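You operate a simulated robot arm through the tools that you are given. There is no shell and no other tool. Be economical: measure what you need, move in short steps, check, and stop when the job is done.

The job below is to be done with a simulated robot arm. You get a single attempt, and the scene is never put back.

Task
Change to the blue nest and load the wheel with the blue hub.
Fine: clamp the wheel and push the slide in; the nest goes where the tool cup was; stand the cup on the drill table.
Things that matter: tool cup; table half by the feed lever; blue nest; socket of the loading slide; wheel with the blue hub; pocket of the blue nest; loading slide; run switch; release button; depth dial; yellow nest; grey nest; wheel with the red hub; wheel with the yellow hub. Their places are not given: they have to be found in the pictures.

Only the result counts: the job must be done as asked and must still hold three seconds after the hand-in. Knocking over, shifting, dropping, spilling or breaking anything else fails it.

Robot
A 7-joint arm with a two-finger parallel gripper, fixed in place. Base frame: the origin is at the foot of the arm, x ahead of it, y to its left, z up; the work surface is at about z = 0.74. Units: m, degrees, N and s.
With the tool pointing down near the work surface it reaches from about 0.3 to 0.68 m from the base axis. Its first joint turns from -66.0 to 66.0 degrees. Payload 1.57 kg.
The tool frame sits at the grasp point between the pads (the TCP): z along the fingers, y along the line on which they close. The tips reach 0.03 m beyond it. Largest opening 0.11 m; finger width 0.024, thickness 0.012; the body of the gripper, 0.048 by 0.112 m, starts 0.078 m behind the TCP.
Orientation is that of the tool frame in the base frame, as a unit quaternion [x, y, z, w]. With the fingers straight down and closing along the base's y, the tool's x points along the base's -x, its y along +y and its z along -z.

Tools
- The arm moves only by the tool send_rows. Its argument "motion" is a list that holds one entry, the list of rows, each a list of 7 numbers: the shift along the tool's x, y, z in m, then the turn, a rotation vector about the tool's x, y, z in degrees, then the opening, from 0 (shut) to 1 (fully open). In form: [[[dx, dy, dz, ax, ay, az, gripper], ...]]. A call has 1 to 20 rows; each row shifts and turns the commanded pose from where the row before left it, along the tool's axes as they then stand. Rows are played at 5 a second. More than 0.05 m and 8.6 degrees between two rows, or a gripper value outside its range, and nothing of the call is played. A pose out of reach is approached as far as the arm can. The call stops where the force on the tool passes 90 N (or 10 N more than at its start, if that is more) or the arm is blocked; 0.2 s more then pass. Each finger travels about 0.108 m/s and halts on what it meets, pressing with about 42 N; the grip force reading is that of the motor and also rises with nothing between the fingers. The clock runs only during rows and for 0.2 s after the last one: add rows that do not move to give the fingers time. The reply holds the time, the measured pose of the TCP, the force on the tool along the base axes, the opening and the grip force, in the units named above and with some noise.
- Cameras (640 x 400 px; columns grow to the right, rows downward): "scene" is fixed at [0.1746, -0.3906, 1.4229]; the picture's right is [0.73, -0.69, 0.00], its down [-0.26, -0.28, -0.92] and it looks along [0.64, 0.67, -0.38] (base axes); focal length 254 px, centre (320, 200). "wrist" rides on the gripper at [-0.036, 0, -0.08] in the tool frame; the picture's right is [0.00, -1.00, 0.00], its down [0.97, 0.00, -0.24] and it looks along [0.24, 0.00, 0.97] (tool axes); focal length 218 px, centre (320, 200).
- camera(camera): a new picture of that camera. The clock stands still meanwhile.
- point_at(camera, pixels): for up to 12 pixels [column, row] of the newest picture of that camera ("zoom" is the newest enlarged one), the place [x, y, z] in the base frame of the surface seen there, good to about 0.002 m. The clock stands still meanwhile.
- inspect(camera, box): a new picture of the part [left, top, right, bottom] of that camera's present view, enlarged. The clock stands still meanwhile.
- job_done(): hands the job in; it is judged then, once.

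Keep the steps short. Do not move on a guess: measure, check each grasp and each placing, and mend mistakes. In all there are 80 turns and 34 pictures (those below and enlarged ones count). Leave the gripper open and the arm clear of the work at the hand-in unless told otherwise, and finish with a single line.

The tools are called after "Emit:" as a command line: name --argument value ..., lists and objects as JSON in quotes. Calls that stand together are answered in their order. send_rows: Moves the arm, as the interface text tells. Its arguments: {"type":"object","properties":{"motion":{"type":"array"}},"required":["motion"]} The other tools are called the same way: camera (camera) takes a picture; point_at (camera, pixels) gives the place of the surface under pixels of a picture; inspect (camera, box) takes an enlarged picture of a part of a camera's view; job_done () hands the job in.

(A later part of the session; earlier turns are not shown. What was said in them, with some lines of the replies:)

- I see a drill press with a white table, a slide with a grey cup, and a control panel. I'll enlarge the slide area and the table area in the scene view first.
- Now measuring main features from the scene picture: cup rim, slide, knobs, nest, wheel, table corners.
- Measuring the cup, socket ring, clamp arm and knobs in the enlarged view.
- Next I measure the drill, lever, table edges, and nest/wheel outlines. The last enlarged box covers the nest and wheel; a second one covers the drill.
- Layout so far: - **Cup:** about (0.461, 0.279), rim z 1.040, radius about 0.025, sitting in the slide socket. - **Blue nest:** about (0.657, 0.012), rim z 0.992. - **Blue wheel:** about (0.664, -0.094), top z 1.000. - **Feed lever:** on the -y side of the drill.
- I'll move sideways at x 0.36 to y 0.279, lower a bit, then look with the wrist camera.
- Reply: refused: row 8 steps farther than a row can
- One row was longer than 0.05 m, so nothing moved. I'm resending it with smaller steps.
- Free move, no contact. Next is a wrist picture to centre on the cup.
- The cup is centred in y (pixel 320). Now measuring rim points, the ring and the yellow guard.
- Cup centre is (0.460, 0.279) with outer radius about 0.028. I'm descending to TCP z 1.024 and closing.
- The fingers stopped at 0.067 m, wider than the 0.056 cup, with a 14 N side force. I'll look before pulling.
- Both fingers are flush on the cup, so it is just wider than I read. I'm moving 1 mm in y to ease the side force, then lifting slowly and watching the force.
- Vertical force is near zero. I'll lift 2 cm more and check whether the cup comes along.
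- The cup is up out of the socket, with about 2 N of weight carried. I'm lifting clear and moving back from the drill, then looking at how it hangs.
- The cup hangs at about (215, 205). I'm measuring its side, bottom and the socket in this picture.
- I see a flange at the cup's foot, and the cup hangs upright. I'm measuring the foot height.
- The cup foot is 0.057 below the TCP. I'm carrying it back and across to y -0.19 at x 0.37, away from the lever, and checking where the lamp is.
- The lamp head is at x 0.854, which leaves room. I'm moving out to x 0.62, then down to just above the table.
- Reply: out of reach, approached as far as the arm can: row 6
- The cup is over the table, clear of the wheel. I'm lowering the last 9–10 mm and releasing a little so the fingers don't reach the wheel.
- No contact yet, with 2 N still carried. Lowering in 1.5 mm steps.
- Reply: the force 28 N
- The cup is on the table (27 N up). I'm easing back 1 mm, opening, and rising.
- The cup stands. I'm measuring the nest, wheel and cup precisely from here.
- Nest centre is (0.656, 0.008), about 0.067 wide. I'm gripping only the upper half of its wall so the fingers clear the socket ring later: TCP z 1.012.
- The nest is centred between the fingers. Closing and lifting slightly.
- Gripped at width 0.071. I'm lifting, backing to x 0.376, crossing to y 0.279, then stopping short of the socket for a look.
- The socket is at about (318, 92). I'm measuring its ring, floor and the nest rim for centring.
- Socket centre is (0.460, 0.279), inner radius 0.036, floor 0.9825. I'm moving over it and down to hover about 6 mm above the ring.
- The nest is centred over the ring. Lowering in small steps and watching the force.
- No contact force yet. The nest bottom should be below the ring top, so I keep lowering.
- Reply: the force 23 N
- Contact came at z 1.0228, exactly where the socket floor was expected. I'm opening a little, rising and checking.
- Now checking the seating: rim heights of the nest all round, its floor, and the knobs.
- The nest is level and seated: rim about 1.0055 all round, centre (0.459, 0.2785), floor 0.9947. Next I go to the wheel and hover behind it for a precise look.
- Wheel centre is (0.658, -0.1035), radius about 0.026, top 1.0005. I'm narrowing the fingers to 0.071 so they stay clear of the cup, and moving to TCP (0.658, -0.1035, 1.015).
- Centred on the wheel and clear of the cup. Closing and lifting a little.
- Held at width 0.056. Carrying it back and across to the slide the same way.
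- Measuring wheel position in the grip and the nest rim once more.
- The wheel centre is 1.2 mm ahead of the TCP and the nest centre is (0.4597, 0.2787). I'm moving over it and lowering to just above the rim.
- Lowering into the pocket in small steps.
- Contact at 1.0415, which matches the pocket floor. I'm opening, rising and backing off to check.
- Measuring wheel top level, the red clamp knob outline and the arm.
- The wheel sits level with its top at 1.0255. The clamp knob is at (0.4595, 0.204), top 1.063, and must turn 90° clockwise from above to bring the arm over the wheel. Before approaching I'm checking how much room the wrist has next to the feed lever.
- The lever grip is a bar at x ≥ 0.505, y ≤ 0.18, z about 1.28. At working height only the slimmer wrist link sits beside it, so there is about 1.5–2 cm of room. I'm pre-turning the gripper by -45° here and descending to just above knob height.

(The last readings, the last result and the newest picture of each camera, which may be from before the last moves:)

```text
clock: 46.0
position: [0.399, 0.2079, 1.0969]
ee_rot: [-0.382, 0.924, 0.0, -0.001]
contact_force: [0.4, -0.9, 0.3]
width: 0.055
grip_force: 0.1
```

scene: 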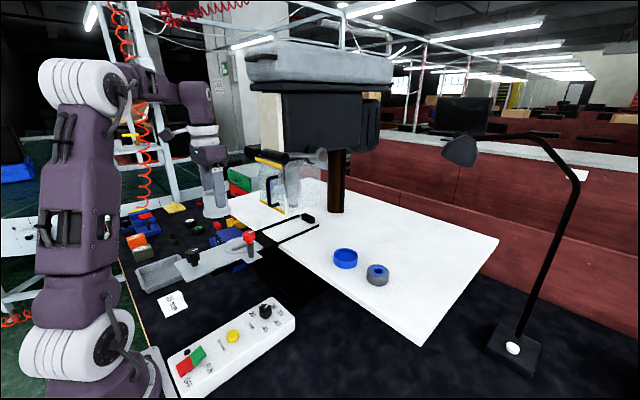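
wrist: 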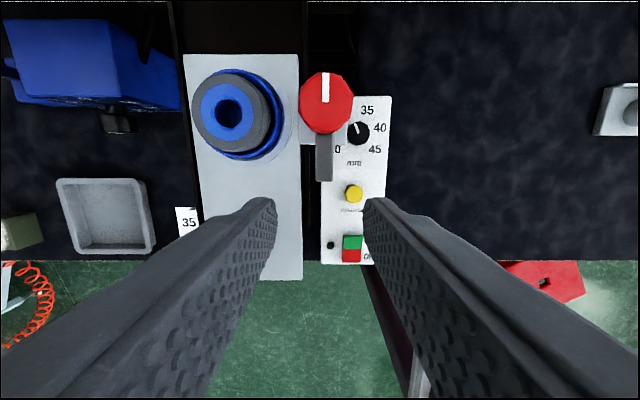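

Orientation is as intended. Sliding over the knob in short steps.

Emit:
send_rows --motion '[[[-0.01, -0.0114, 0, 0, 0, 0, 0.5], [-0.01, -0.0114, 0, 0, 0, 0, 0.5], [-0.01, -0.0114, 0, 0, 0, 0, 0.5], [-0.01, -0.0114, 0, 0, 0, 0, 0.5], [0, 0, 0, 0, 0, 0, 0.5]]]'

Emit:
camera --camera "scene"

```text
clock: 47.2
position: [0.4603, 0.2046, 1.0978]
ee_rot: [-0.383, 0.924, 0.0, 0.0]
contact_force: [0.6, 0.7, 0.1]
width: 0.055
grip_force: 0.1
```

```text
5 pictures are left
```

scene: 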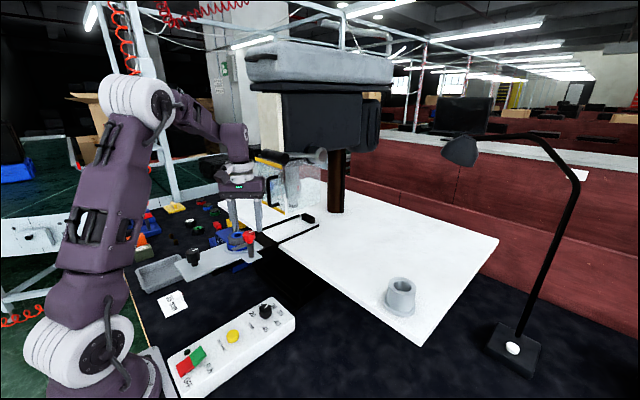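

Over the knob, with no contact at the lever. Descending to TCP 1.072 and closing.

Emit:
send_rows --motion '[[[0, 0, 0.013, 0, 0, 0, 0.5], [0, 0, 0.0125, 0, 0, 0, 0.5], [0, 0, 0, 0, 0, 0, 0.4], [0, 0, 0, 0, 0, 0, 0.25], [0, 0, 0, 0, 0, 0, 0.2], [0, 0, 0, 0, 0, 0, 0.2]]]'

```text
clock: 48.6
position: [0.4595, 0.2044, 1.0721]
ee_rot: [-0.383, 0.924, -0.001, 0.0]
contact_force: [0.5, -6.5, -6.2]
width: 0.0327
grip_force: 41.0
```

Gripped the knob (width 0.033). Turning +45° first.

Emit:
send_rows --motion '[[[0, 0, 0, 0, 0, 7.5, 0.2], [0, 0, 0, 0, 0, 7.5, 0.2], [0, 0, 0, 0, 0, 7.5, 0.2], [0, 0, 0, 0, 0, 7.5, 0.2], [0, 0, 0, 0, 0, 7.5, 0.2], [0, 0, 0, 0, 0, 7.5, 0.2], [0, 0, 0, 0, 0, 0, 0.2]]]'

Emit:
inspect --camera "scene" --box '[190, 200, 290, 262]'

```text
clock: 50.2
position: [0.4596, 0.2044, 1.0723]
ee_rot: [0.001, 1.0, 0.0, -0.001]
contact_force: [-1.4, -3.8, -16.2]
width: 0.0326
grip_force: 40.4
```

```text
6.40 times, centred on (240, 231) of scene
```

zoom: 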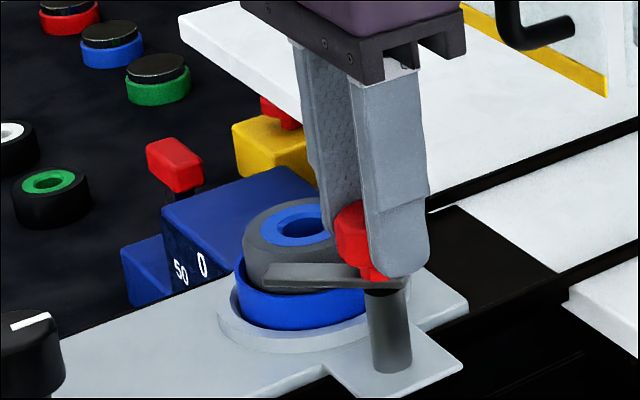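

The arm follows and is now at 45°. The downward pull rose to 16 N, so I'm checking the arm's height against the wheel top.

Emit:
point_at --camera "zoom" --pixels '[[280, 268], [310, 268], [345, 270], [275, 280], [255, 225], [265, 245], [395, 284], [345, 215]]'

```text
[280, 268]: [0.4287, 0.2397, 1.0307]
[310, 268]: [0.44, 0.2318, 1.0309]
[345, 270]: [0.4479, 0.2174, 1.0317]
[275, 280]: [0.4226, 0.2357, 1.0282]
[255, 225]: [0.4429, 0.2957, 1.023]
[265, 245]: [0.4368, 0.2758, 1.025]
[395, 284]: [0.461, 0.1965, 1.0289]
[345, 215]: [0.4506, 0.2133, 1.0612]
```

The arm is still above the wheel top, and the screw draws down slightly. I'm turning the remaining 45°, letting the tool follow down 1.5 mm.

Emit:
send_rows --motion '[[[0, 0, 0.001, 0, 0, 7.5, 0.2], [0, 0, 0, 0, 0, 7.5, 0.2], [0, 0, 0.0005, 0, 0, 7.5, 0.2], [0, 0, 0, 0, 0, 7.5, 0.2], [0, 0, 0, 0, 0, 7.5, 0.2], [0, 0, 0, 0, 0, 7.5, 0.2], [0, 0, 0, 0, 0, 0, 0.2]]]'

Emit:
inspect --camera "scene" --box '[190, 200, 290, 262]'

```text
clock: 51.8
position: [0.4594, 0.2056, 1.0712]
ee_rot: [0.383, 0.924, 0.002, 0.001]
contact_force: [1.1, 7.9, 26.4]
width: 0.0327
grip_force: 40.6
```

```text
6.40 times, centred on (240, 231) of scene
```

zoom: 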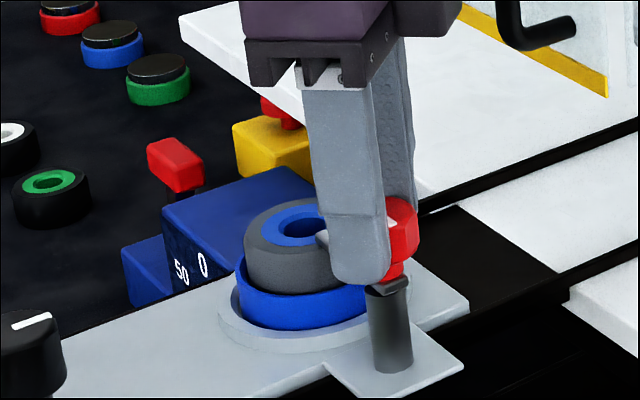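

The arm now lies over the wheel. I'm easing the down force, opening, rising, backing off along -x, turning back to straight, then checking.

Emit:
send_rows --motion '[[[0, 0, -0.001, 0, 0, 0, 0.2], [0, 0, 0, 0, 0, 0, 0.35], [0, 0, 0, 0, 0, 0, 0.5], [0, 0, -0.013, 0, 0, 0, 0.5], [0, 0, -0.014, 0, 0, 0, 0.5], [0.02, -0.02, 0, 0, 0, 0, 0.5], [0.02, -0.02, 0, 0, 0, 0, 0.5], [0.01, -0.01, 0, 0, 0, 0, 0.5], [0, 0, -0.02, 0, 0, -7.5, 0.5], [0, 0, -0.02, 0, 0, -7.5, 0.5], [0, 0, 0, 0, 0, -7.5, 0.4], [0, 0, 0, 0, 0, -7.5, 0.4], [0, 0, 0, 0, 0, -7.5, 0.4], [0, 0, 0, 0, 0, -7.5, 0.4], [0, 0, 0, 0, 0, 0, 0.4]]]'

Emit:
camera --camera "wrist"

```text
clock: 55.0
position: [0.3883, 0.2057, 1.1376]
ee_rot: [-0.001, 1.0, -0.001, 0.0]
contact_force: [-0.3, 0.2, -0.1]
width: 0.0439
grip_force: 0.1
```

```text
2 pictures are left
```

wrist: 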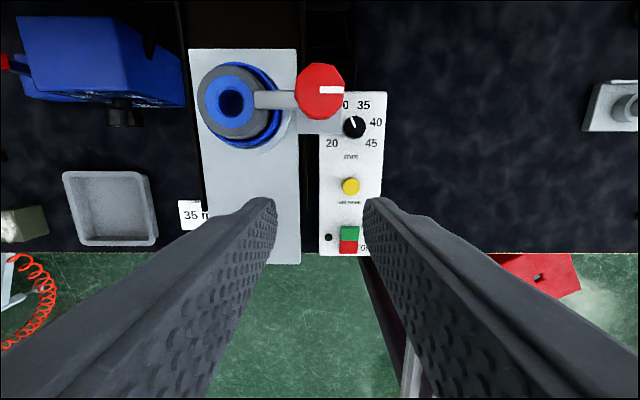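

Emit:
point_at --camera "wrist" --pixels '[[258, 99], [285, 99], [245, 55], [245, 258], [285, 258], [192, 120], [297, 60], [320, 90], [330, 90], [228, 100]]'

```text
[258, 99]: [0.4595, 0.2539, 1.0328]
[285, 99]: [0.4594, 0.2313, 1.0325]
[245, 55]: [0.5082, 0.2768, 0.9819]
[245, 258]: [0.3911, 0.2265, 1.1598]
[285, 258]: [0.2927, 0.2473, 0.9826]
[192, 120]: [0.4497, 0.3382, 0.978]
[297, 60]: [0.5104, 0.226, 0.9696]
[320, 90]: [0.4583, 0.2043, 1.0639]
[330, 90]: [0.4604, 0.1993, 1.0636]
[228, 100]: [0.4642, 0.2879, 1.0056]
```

The clamp arm points straight at +y over the wheel, which is clamped. Next I push the slide in by its black knob at (0.331, 0.279). The guard and its handle hang at x 0.55, so I'll push from behind with closed fingers and the hand leaning back 30°. Moving behind the knob and tilting first.

Emit:
send_rows --motion '[[[0.036, 0.025, 0, 0, 0, 0, 0.2], [0.036, 0.025, 0, 0, 0, 0, 0.1], [0.036, 0.0233, 0, 0, 0, 0, 0], [0, 0, 0, 0, -7.5, 0, 0], [0, 0, 0, 0, -7.5, 0, 0], [0, 0, 0, 0, -7.5, 0, 0], [0, 0, 0, 0, -7.5, 0, 0], [0, 0, 0, 0, 0, 0, 0]]]'

```text
clock: 56.8
position: [0.2799, 0.2782, 1.1388]
ee_rot: [0.0, 0.966, 0.0, 0.26]
contact_force: [-0.2, 0.1, -0.6]
width: 0.0
grip_force: 20.6
```

Tilt is right (fingers lean forward, hand back). Lowering straight down behind the knob to TCP z 1.028.

Emit:
send_rows --motion '[[[0.0185, 0, 0.032, 0, 0, 0, 0], [0.0185, 0, 0.032, 0, 0, 0, 0], [0.0185, 0.0005, 0.032, 0, 0, 0, 0], [0, 0, 0, 0, 0, 0, 0]]]'

Emit:
inspect --camera "scene" --box '[150, 190, 310, 290]'

```text
clock: 57.8
position: [0.2796, 0.2784, 1.0261]
ee_rot: [0.0, 0.966, 0.0, 0.26]
contact_force: [0.3, -0.2, -0.1]
width: 0.0
grip_force: 21.4
```

```text
4.00 times, centred on (230, 240) of scene
```

zoom: 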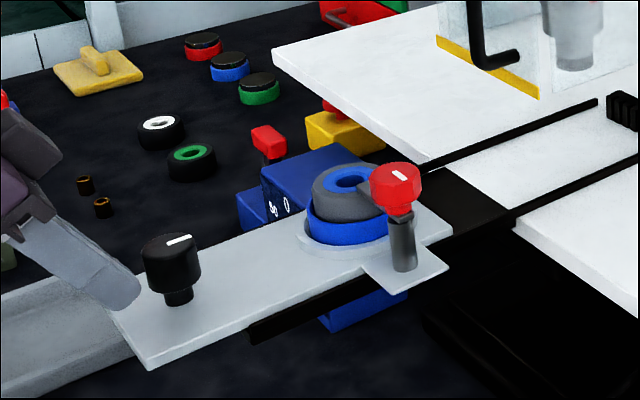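

The finger is just behind the knob, and the clamp arm and wheel look right. I'm reading the stop block and chuck positions to know how far the slide should go.

Emit:
point_at --camera "zoom" --pixels '[[610, 108], [610, 95], [625, 120], [575, 65], [575, 50], [172, 260], [150, 260], [175, 297], [540, 95], [500, 60], [600, 100], [120, 295]]'

```text
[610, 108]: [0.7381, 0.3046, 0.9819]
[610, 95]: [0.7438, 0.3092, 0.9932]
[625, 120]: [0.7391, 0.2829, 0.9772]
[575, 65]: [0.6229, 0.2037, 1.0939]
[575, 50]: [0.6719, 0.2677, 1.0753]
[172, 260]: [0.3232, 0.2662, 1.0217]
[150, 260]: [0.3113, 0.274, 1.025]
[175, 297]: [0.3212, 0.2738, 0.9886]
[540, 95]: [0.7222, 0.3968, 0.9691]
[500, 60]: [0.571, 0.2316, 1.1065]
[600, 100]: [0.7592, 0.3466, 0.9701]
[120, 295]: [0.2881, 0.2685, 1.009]
```

The stop face is at x 0.738 and the slide front at 0.509, so travel should be about 0.229 m, ending at TCP x about 0.515. Pushing the first 0.11 m slowly.

Emit:
send_rows --motion '[[[-0.00866, 0, 0.005, 0, 0, 0, 0], [-0.00866, 0, 0.005, 0, 0, 0, 0], [-0.00866, 0, 0.005, 0, 0, 0, 0], [-0.00866, 0, 0.005, 0, 0, 0, 0], [-0.00866, 0, 0.005, 0, 0, 0, 0], [-0.00866, 0, 0.005, 0, 0, 0, 0], [-0.00866, 0, 0.005, 0, 0, 0, 0], [-0.00866, 0, 0.005, 0, 0, 0, 0], [-0.00866, 0, 0.005, 0, 0, 0, 0], [-0.00866, 0, 0.005, 0, 0, 0, 0], [-0.00866, 0, 0.005, 0, 0, 0, 0], [0, 0, 0, 0, 0, 0, 0]]]'

```text
clock: 60.4
position: [0.3914, 0.2796, 1.0275]
ee_rot: [0.001, 0.966, 0.0, 0.259]
contact_force: [1.3, 0.1, 0.1]
width: 0.0
grip_force: 21.6
```

Low force, so the slide runs freely. Pushing another 0.11 m, then I'll feel for the stop.

Emit:
send_rows --motion '[[[-0.00866, 0, 0.005, 0, 0, 0, 0], [-0.00866, 0, 0.005, 0, 0, 0, 0], [-0.00866, 0, 0.005, 0, 0, 0, 0], [-0.00866, 0, 0.005, 0, 0, 0, 0], [-0.00866, 0, 0.005, 0, 0, 0, 0], [-0.00866, 0, 0.005, 0, 0, 0, 0], [-0.00866, 0, 0.005, 0, 0, 0, 0], [-0.00866, 0, 0.005, 0, 0, 0, 0], [-0.00866, 0, 0.005, 0, 0, 0, 0], [-0.00866, 0, 0.005, 0, 0, 0, 0], [-0.00866, 0, 0.005, 0, 0, 0, 0], [0, 0, 0, 0, 0, 0, 0]]]'

```text
clock: 63.0
position: [0.5, 0.278, 1.028]
ee_rot: [0.0, 0.966, 0.0, 0.258]
contact_force: [0.5, 1.0, 0.1]
width: 0.0002
grip_force: 21.2
```

Now 5 mm steps, watching for the stop.

Emit:
send_rows --motion '[[[-0.00433, 0, 0.0025, 0, 0, 0, 0], [-0.00433, 0, 0.0025, 0, 0, 0, 0], [-0.0026, 0, 0.0015, 0, 0, 0, 0], [0, 0, 0, 0, 0, 0, 0]]]'

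```text
clock: 63.7
position: [0.5028, 0.2805, 1.0258]
ee_rot: [-0.004, 0.968, 0.0, 0.251]
contact_force: [-26.1, -2.3, 4.5]
width: 0.0
grip_force: 21.4
stopped in row 3: the force on the tool passed its limit (the readings are from after the stop); the commanded pose is now the measured one
```

Stopped with a firm force at TCP x 0.503. Backing off straight along -x, then up, and checking with the last picture.

Emit:
send_rows --motion '[[[0.00433, 0, -0.0025, 0, 0, 0, 0], [0.0173, 0, -0.01, 0, 0, 0, 0], [0.0346, 0, -0.02, 0, 0, 0, 0], [0.0346, 0, -0.02, 0, 0, 0, 0], [0.0346, 0, -0.02, 0, 0, 0, 0], [0.0346, 0, -0.02, 0, 0, 0, 0], [-0.0175, 0, -0.03, 0, 0, 0, 0], [-0.0175, 0, -0.03, 0, 0, 0, 0], [-0.0175, 0, -0.03, 0, 0, 0, 0], [0, 0, 0, 0, 7.5, 0, 0.4], [0, 0, 0, 0, 7.5, 0, 0.5], [0, 0, 0, 0, 7.5, 0, 0.5], [0, 0, 0, 0, 7.5, 0, 0.5], [0, 0, 0, 0, 0, 0, 0.5]]]'

```text
clock: 66.7
position: [0.3219, 0.2804, 1.1315]
ee_rot: [-0.002, 1.0, -0.001, -0.006]
contact_force: [1.2, 0.4, -1.0]
width: 0.0551
grip_force: 0.1
```

Emit:
inspect --camera "scene" --box '[210, 170, 434, 310]'

```text
2.86 times, centred on (322, 240) of scene
```

zoom: 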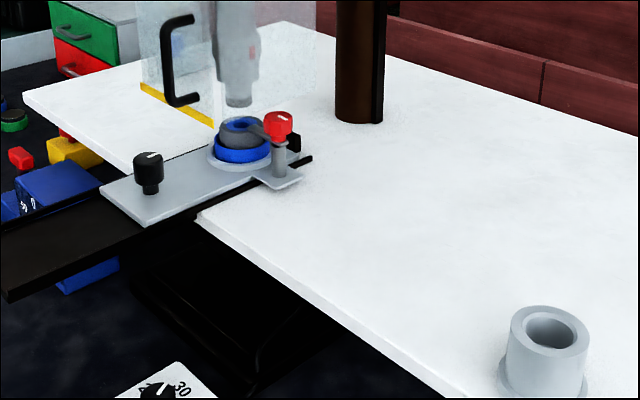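

The slide is in under the chuck with the wheel clamped. I'm measuring the slide's front against the stop, the knob and the wheel.

Emit:
point_at --camera "zoom" --pixels '[[292, 178], [302, 178], [294, 143], [290, 165], [278, 120], [150, 155], [242, 122], [225, 130], [240, 98], [155, 222], [258, 131], [101, 186]]'

```text
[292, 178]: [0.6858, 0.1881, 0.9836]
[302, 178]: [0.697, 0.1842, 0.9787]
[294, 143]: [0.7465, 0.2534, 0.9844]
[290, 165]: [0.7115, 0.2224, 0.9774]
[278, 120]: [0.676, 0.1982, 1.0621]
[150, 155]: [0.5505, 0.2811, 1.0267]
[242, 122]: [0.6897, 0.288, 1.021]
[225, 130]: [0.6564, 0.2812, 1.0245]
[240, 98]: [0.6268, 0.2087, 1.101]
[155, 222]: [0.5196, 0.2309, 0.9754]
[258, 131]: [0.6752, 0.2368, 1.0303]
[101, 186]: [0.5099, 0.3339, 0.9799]
```

The slide moved about 0.218 m, and the wheel centre (0.677, 0.279) sits under the chuck (about 0.68, 0.276). To be sure it is against its end and did not rebound, I'll push once more gently from behind the knob.

Emit:
send_rows --motion '[[[0, -0.001, 0, 0, -7.7, 0, 0.2], [0, 0, 0, 0, -7.7, 0, 0], [0, 0, 0, 0, -7.7, 0, 0], [0, 0, 0, 0, -7.6, 0, 0], [0.0173, 0, 0.03, 0, 0, 0, 0], [0.0173, 0, 0.03, 0, 0, 0, 0], [0.0173, 0, 0.03, 0, 0, 0, 0], [-0.0346, 0, 0.02, 0, 0, 0, 0], [-0.0346, 0, 0.02, 0, 0, 0, 0], [-0.0346, 0, 0.02, 0, 0, 0, 0], [-0.026, 0, 0.015, 0, 0, 0, 0], [0, 0, 0, 0, 0, 0, 0]]]'

```text
clock: 69.3
position: [0.4723, 0.2781, 1.0279]
ee_rot: [-0.002, 0.966, 0.0, 0.259]
contact_force: [-0.1, -0.8, 0.7]
width: 0.0
grip_force: 21.5
```

Now forward slowly to the knob and press gently.

Emit:
send_rows --motion '[[[-0.00866, 0, 0.005, 0, 0, 0, 0], [-0.00866, 0, 0.005, 0, 0, 0, 0], [-0.0035, 0, 0.002, 0, 0, 0, 0], [-0.0026, 0, 0.0015, 0, 0, 0, 0], [-0.0017, 0, 0.001, 0, 0, 0, 0], [-0.0017, 0, 0.001, 0, 0, 0, 0], [0, 0, 0, 0, 0, 0, 0]]]'

```text
clock: 70.9
position: [0.5037, 0.2797, 1.0272]
ee_rot: [-0.003, 0.966, 0.0, 0.259]
contact_force: [-13.2, -1.9, 2.5]
width: 0.0001
grip_force: 21.1
```

Contact at 13 N. Two more 1 mm steps will show if it yields.

Emit:
send_rows --motion '[[[-0.00087, 0, 0.0005, 0, 0, 0, 0], [-0.00087, 0, 0.0005, 0, 0, 0, 0], [0, 0, 0, 0, 0, 0, 0]]]'

```text
clock: 71.7
position: [0.5031, 0.2798, 1.0272]
ee_rot: [-0.003, 0.966, 0.0, 0.258]
contact_force: [-48.8, -7.1, 10.3]
width: 0.0
grip_force: 21.5
```

Force climbs to 49 N with no motion, so the slide is hard against its end. Backing away, rising and opening the gripper clear of the work.

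Emit:
send_rows --motion '[[[0.00173, 0, -0.001, 0, 0, 0, 0], [0.00433, 0, -0.0025, 0, 0, 0, 0], [0.0173, 0, -0.01, 0, 0, 0, 0], [0.0346, 0, -0.02, 0, 0, 0, 0], [0.0346, 0, -0.02, 0, 0, 0, 0], [0.0346, 0, -0.02, 0, 0, 0, 0], [0.0173, 0, -0.01, 0, 0, 0, 0], [-0.0175, 0, -0.03, 0, 0, 0, 0], [-0.0175, 0, -0.03, 0, 0, 0, 0], [-0.0175, 0, -0.03, 0, 0, 0, 0], [-0.0175, 0, -0.03, 0, 0, 0, 0.5], [0, 0, 0, 0, 7.5, 0, 0.8], [0, 0, 0, 0, 7.5, 0, 0.9], [0, 0, 0, 0, 7.5, 0, 0.9], [0, 0, 0, 0, 7.5, 0, 0.9], [0, 0, 0, 0, 0, 0, 0.9]]]'

```text
clock: 75.1
position: [0.3388, 0.2789, 1.1676]
ee_rot: [-0.004, 1.0, -0.001, 0.0]
contact_force: [0.4, -1.0, -0.2]
width: 0.0991
grip_force: 0.1
```

The cup is on the drill table, the nest is in the socket, the wheel is clamped and the slide is at its end. The arm is clear with the gripper open, so I'm handing in.

Emit:
job_done

```text
The job is handed in.
```

The blue nest is in the slide socket with the blue-hub wheel clamped in it, the slide is pushed in to its stop, the tool cup stands on the feed-lever half of the drill table, and the job is handed in.
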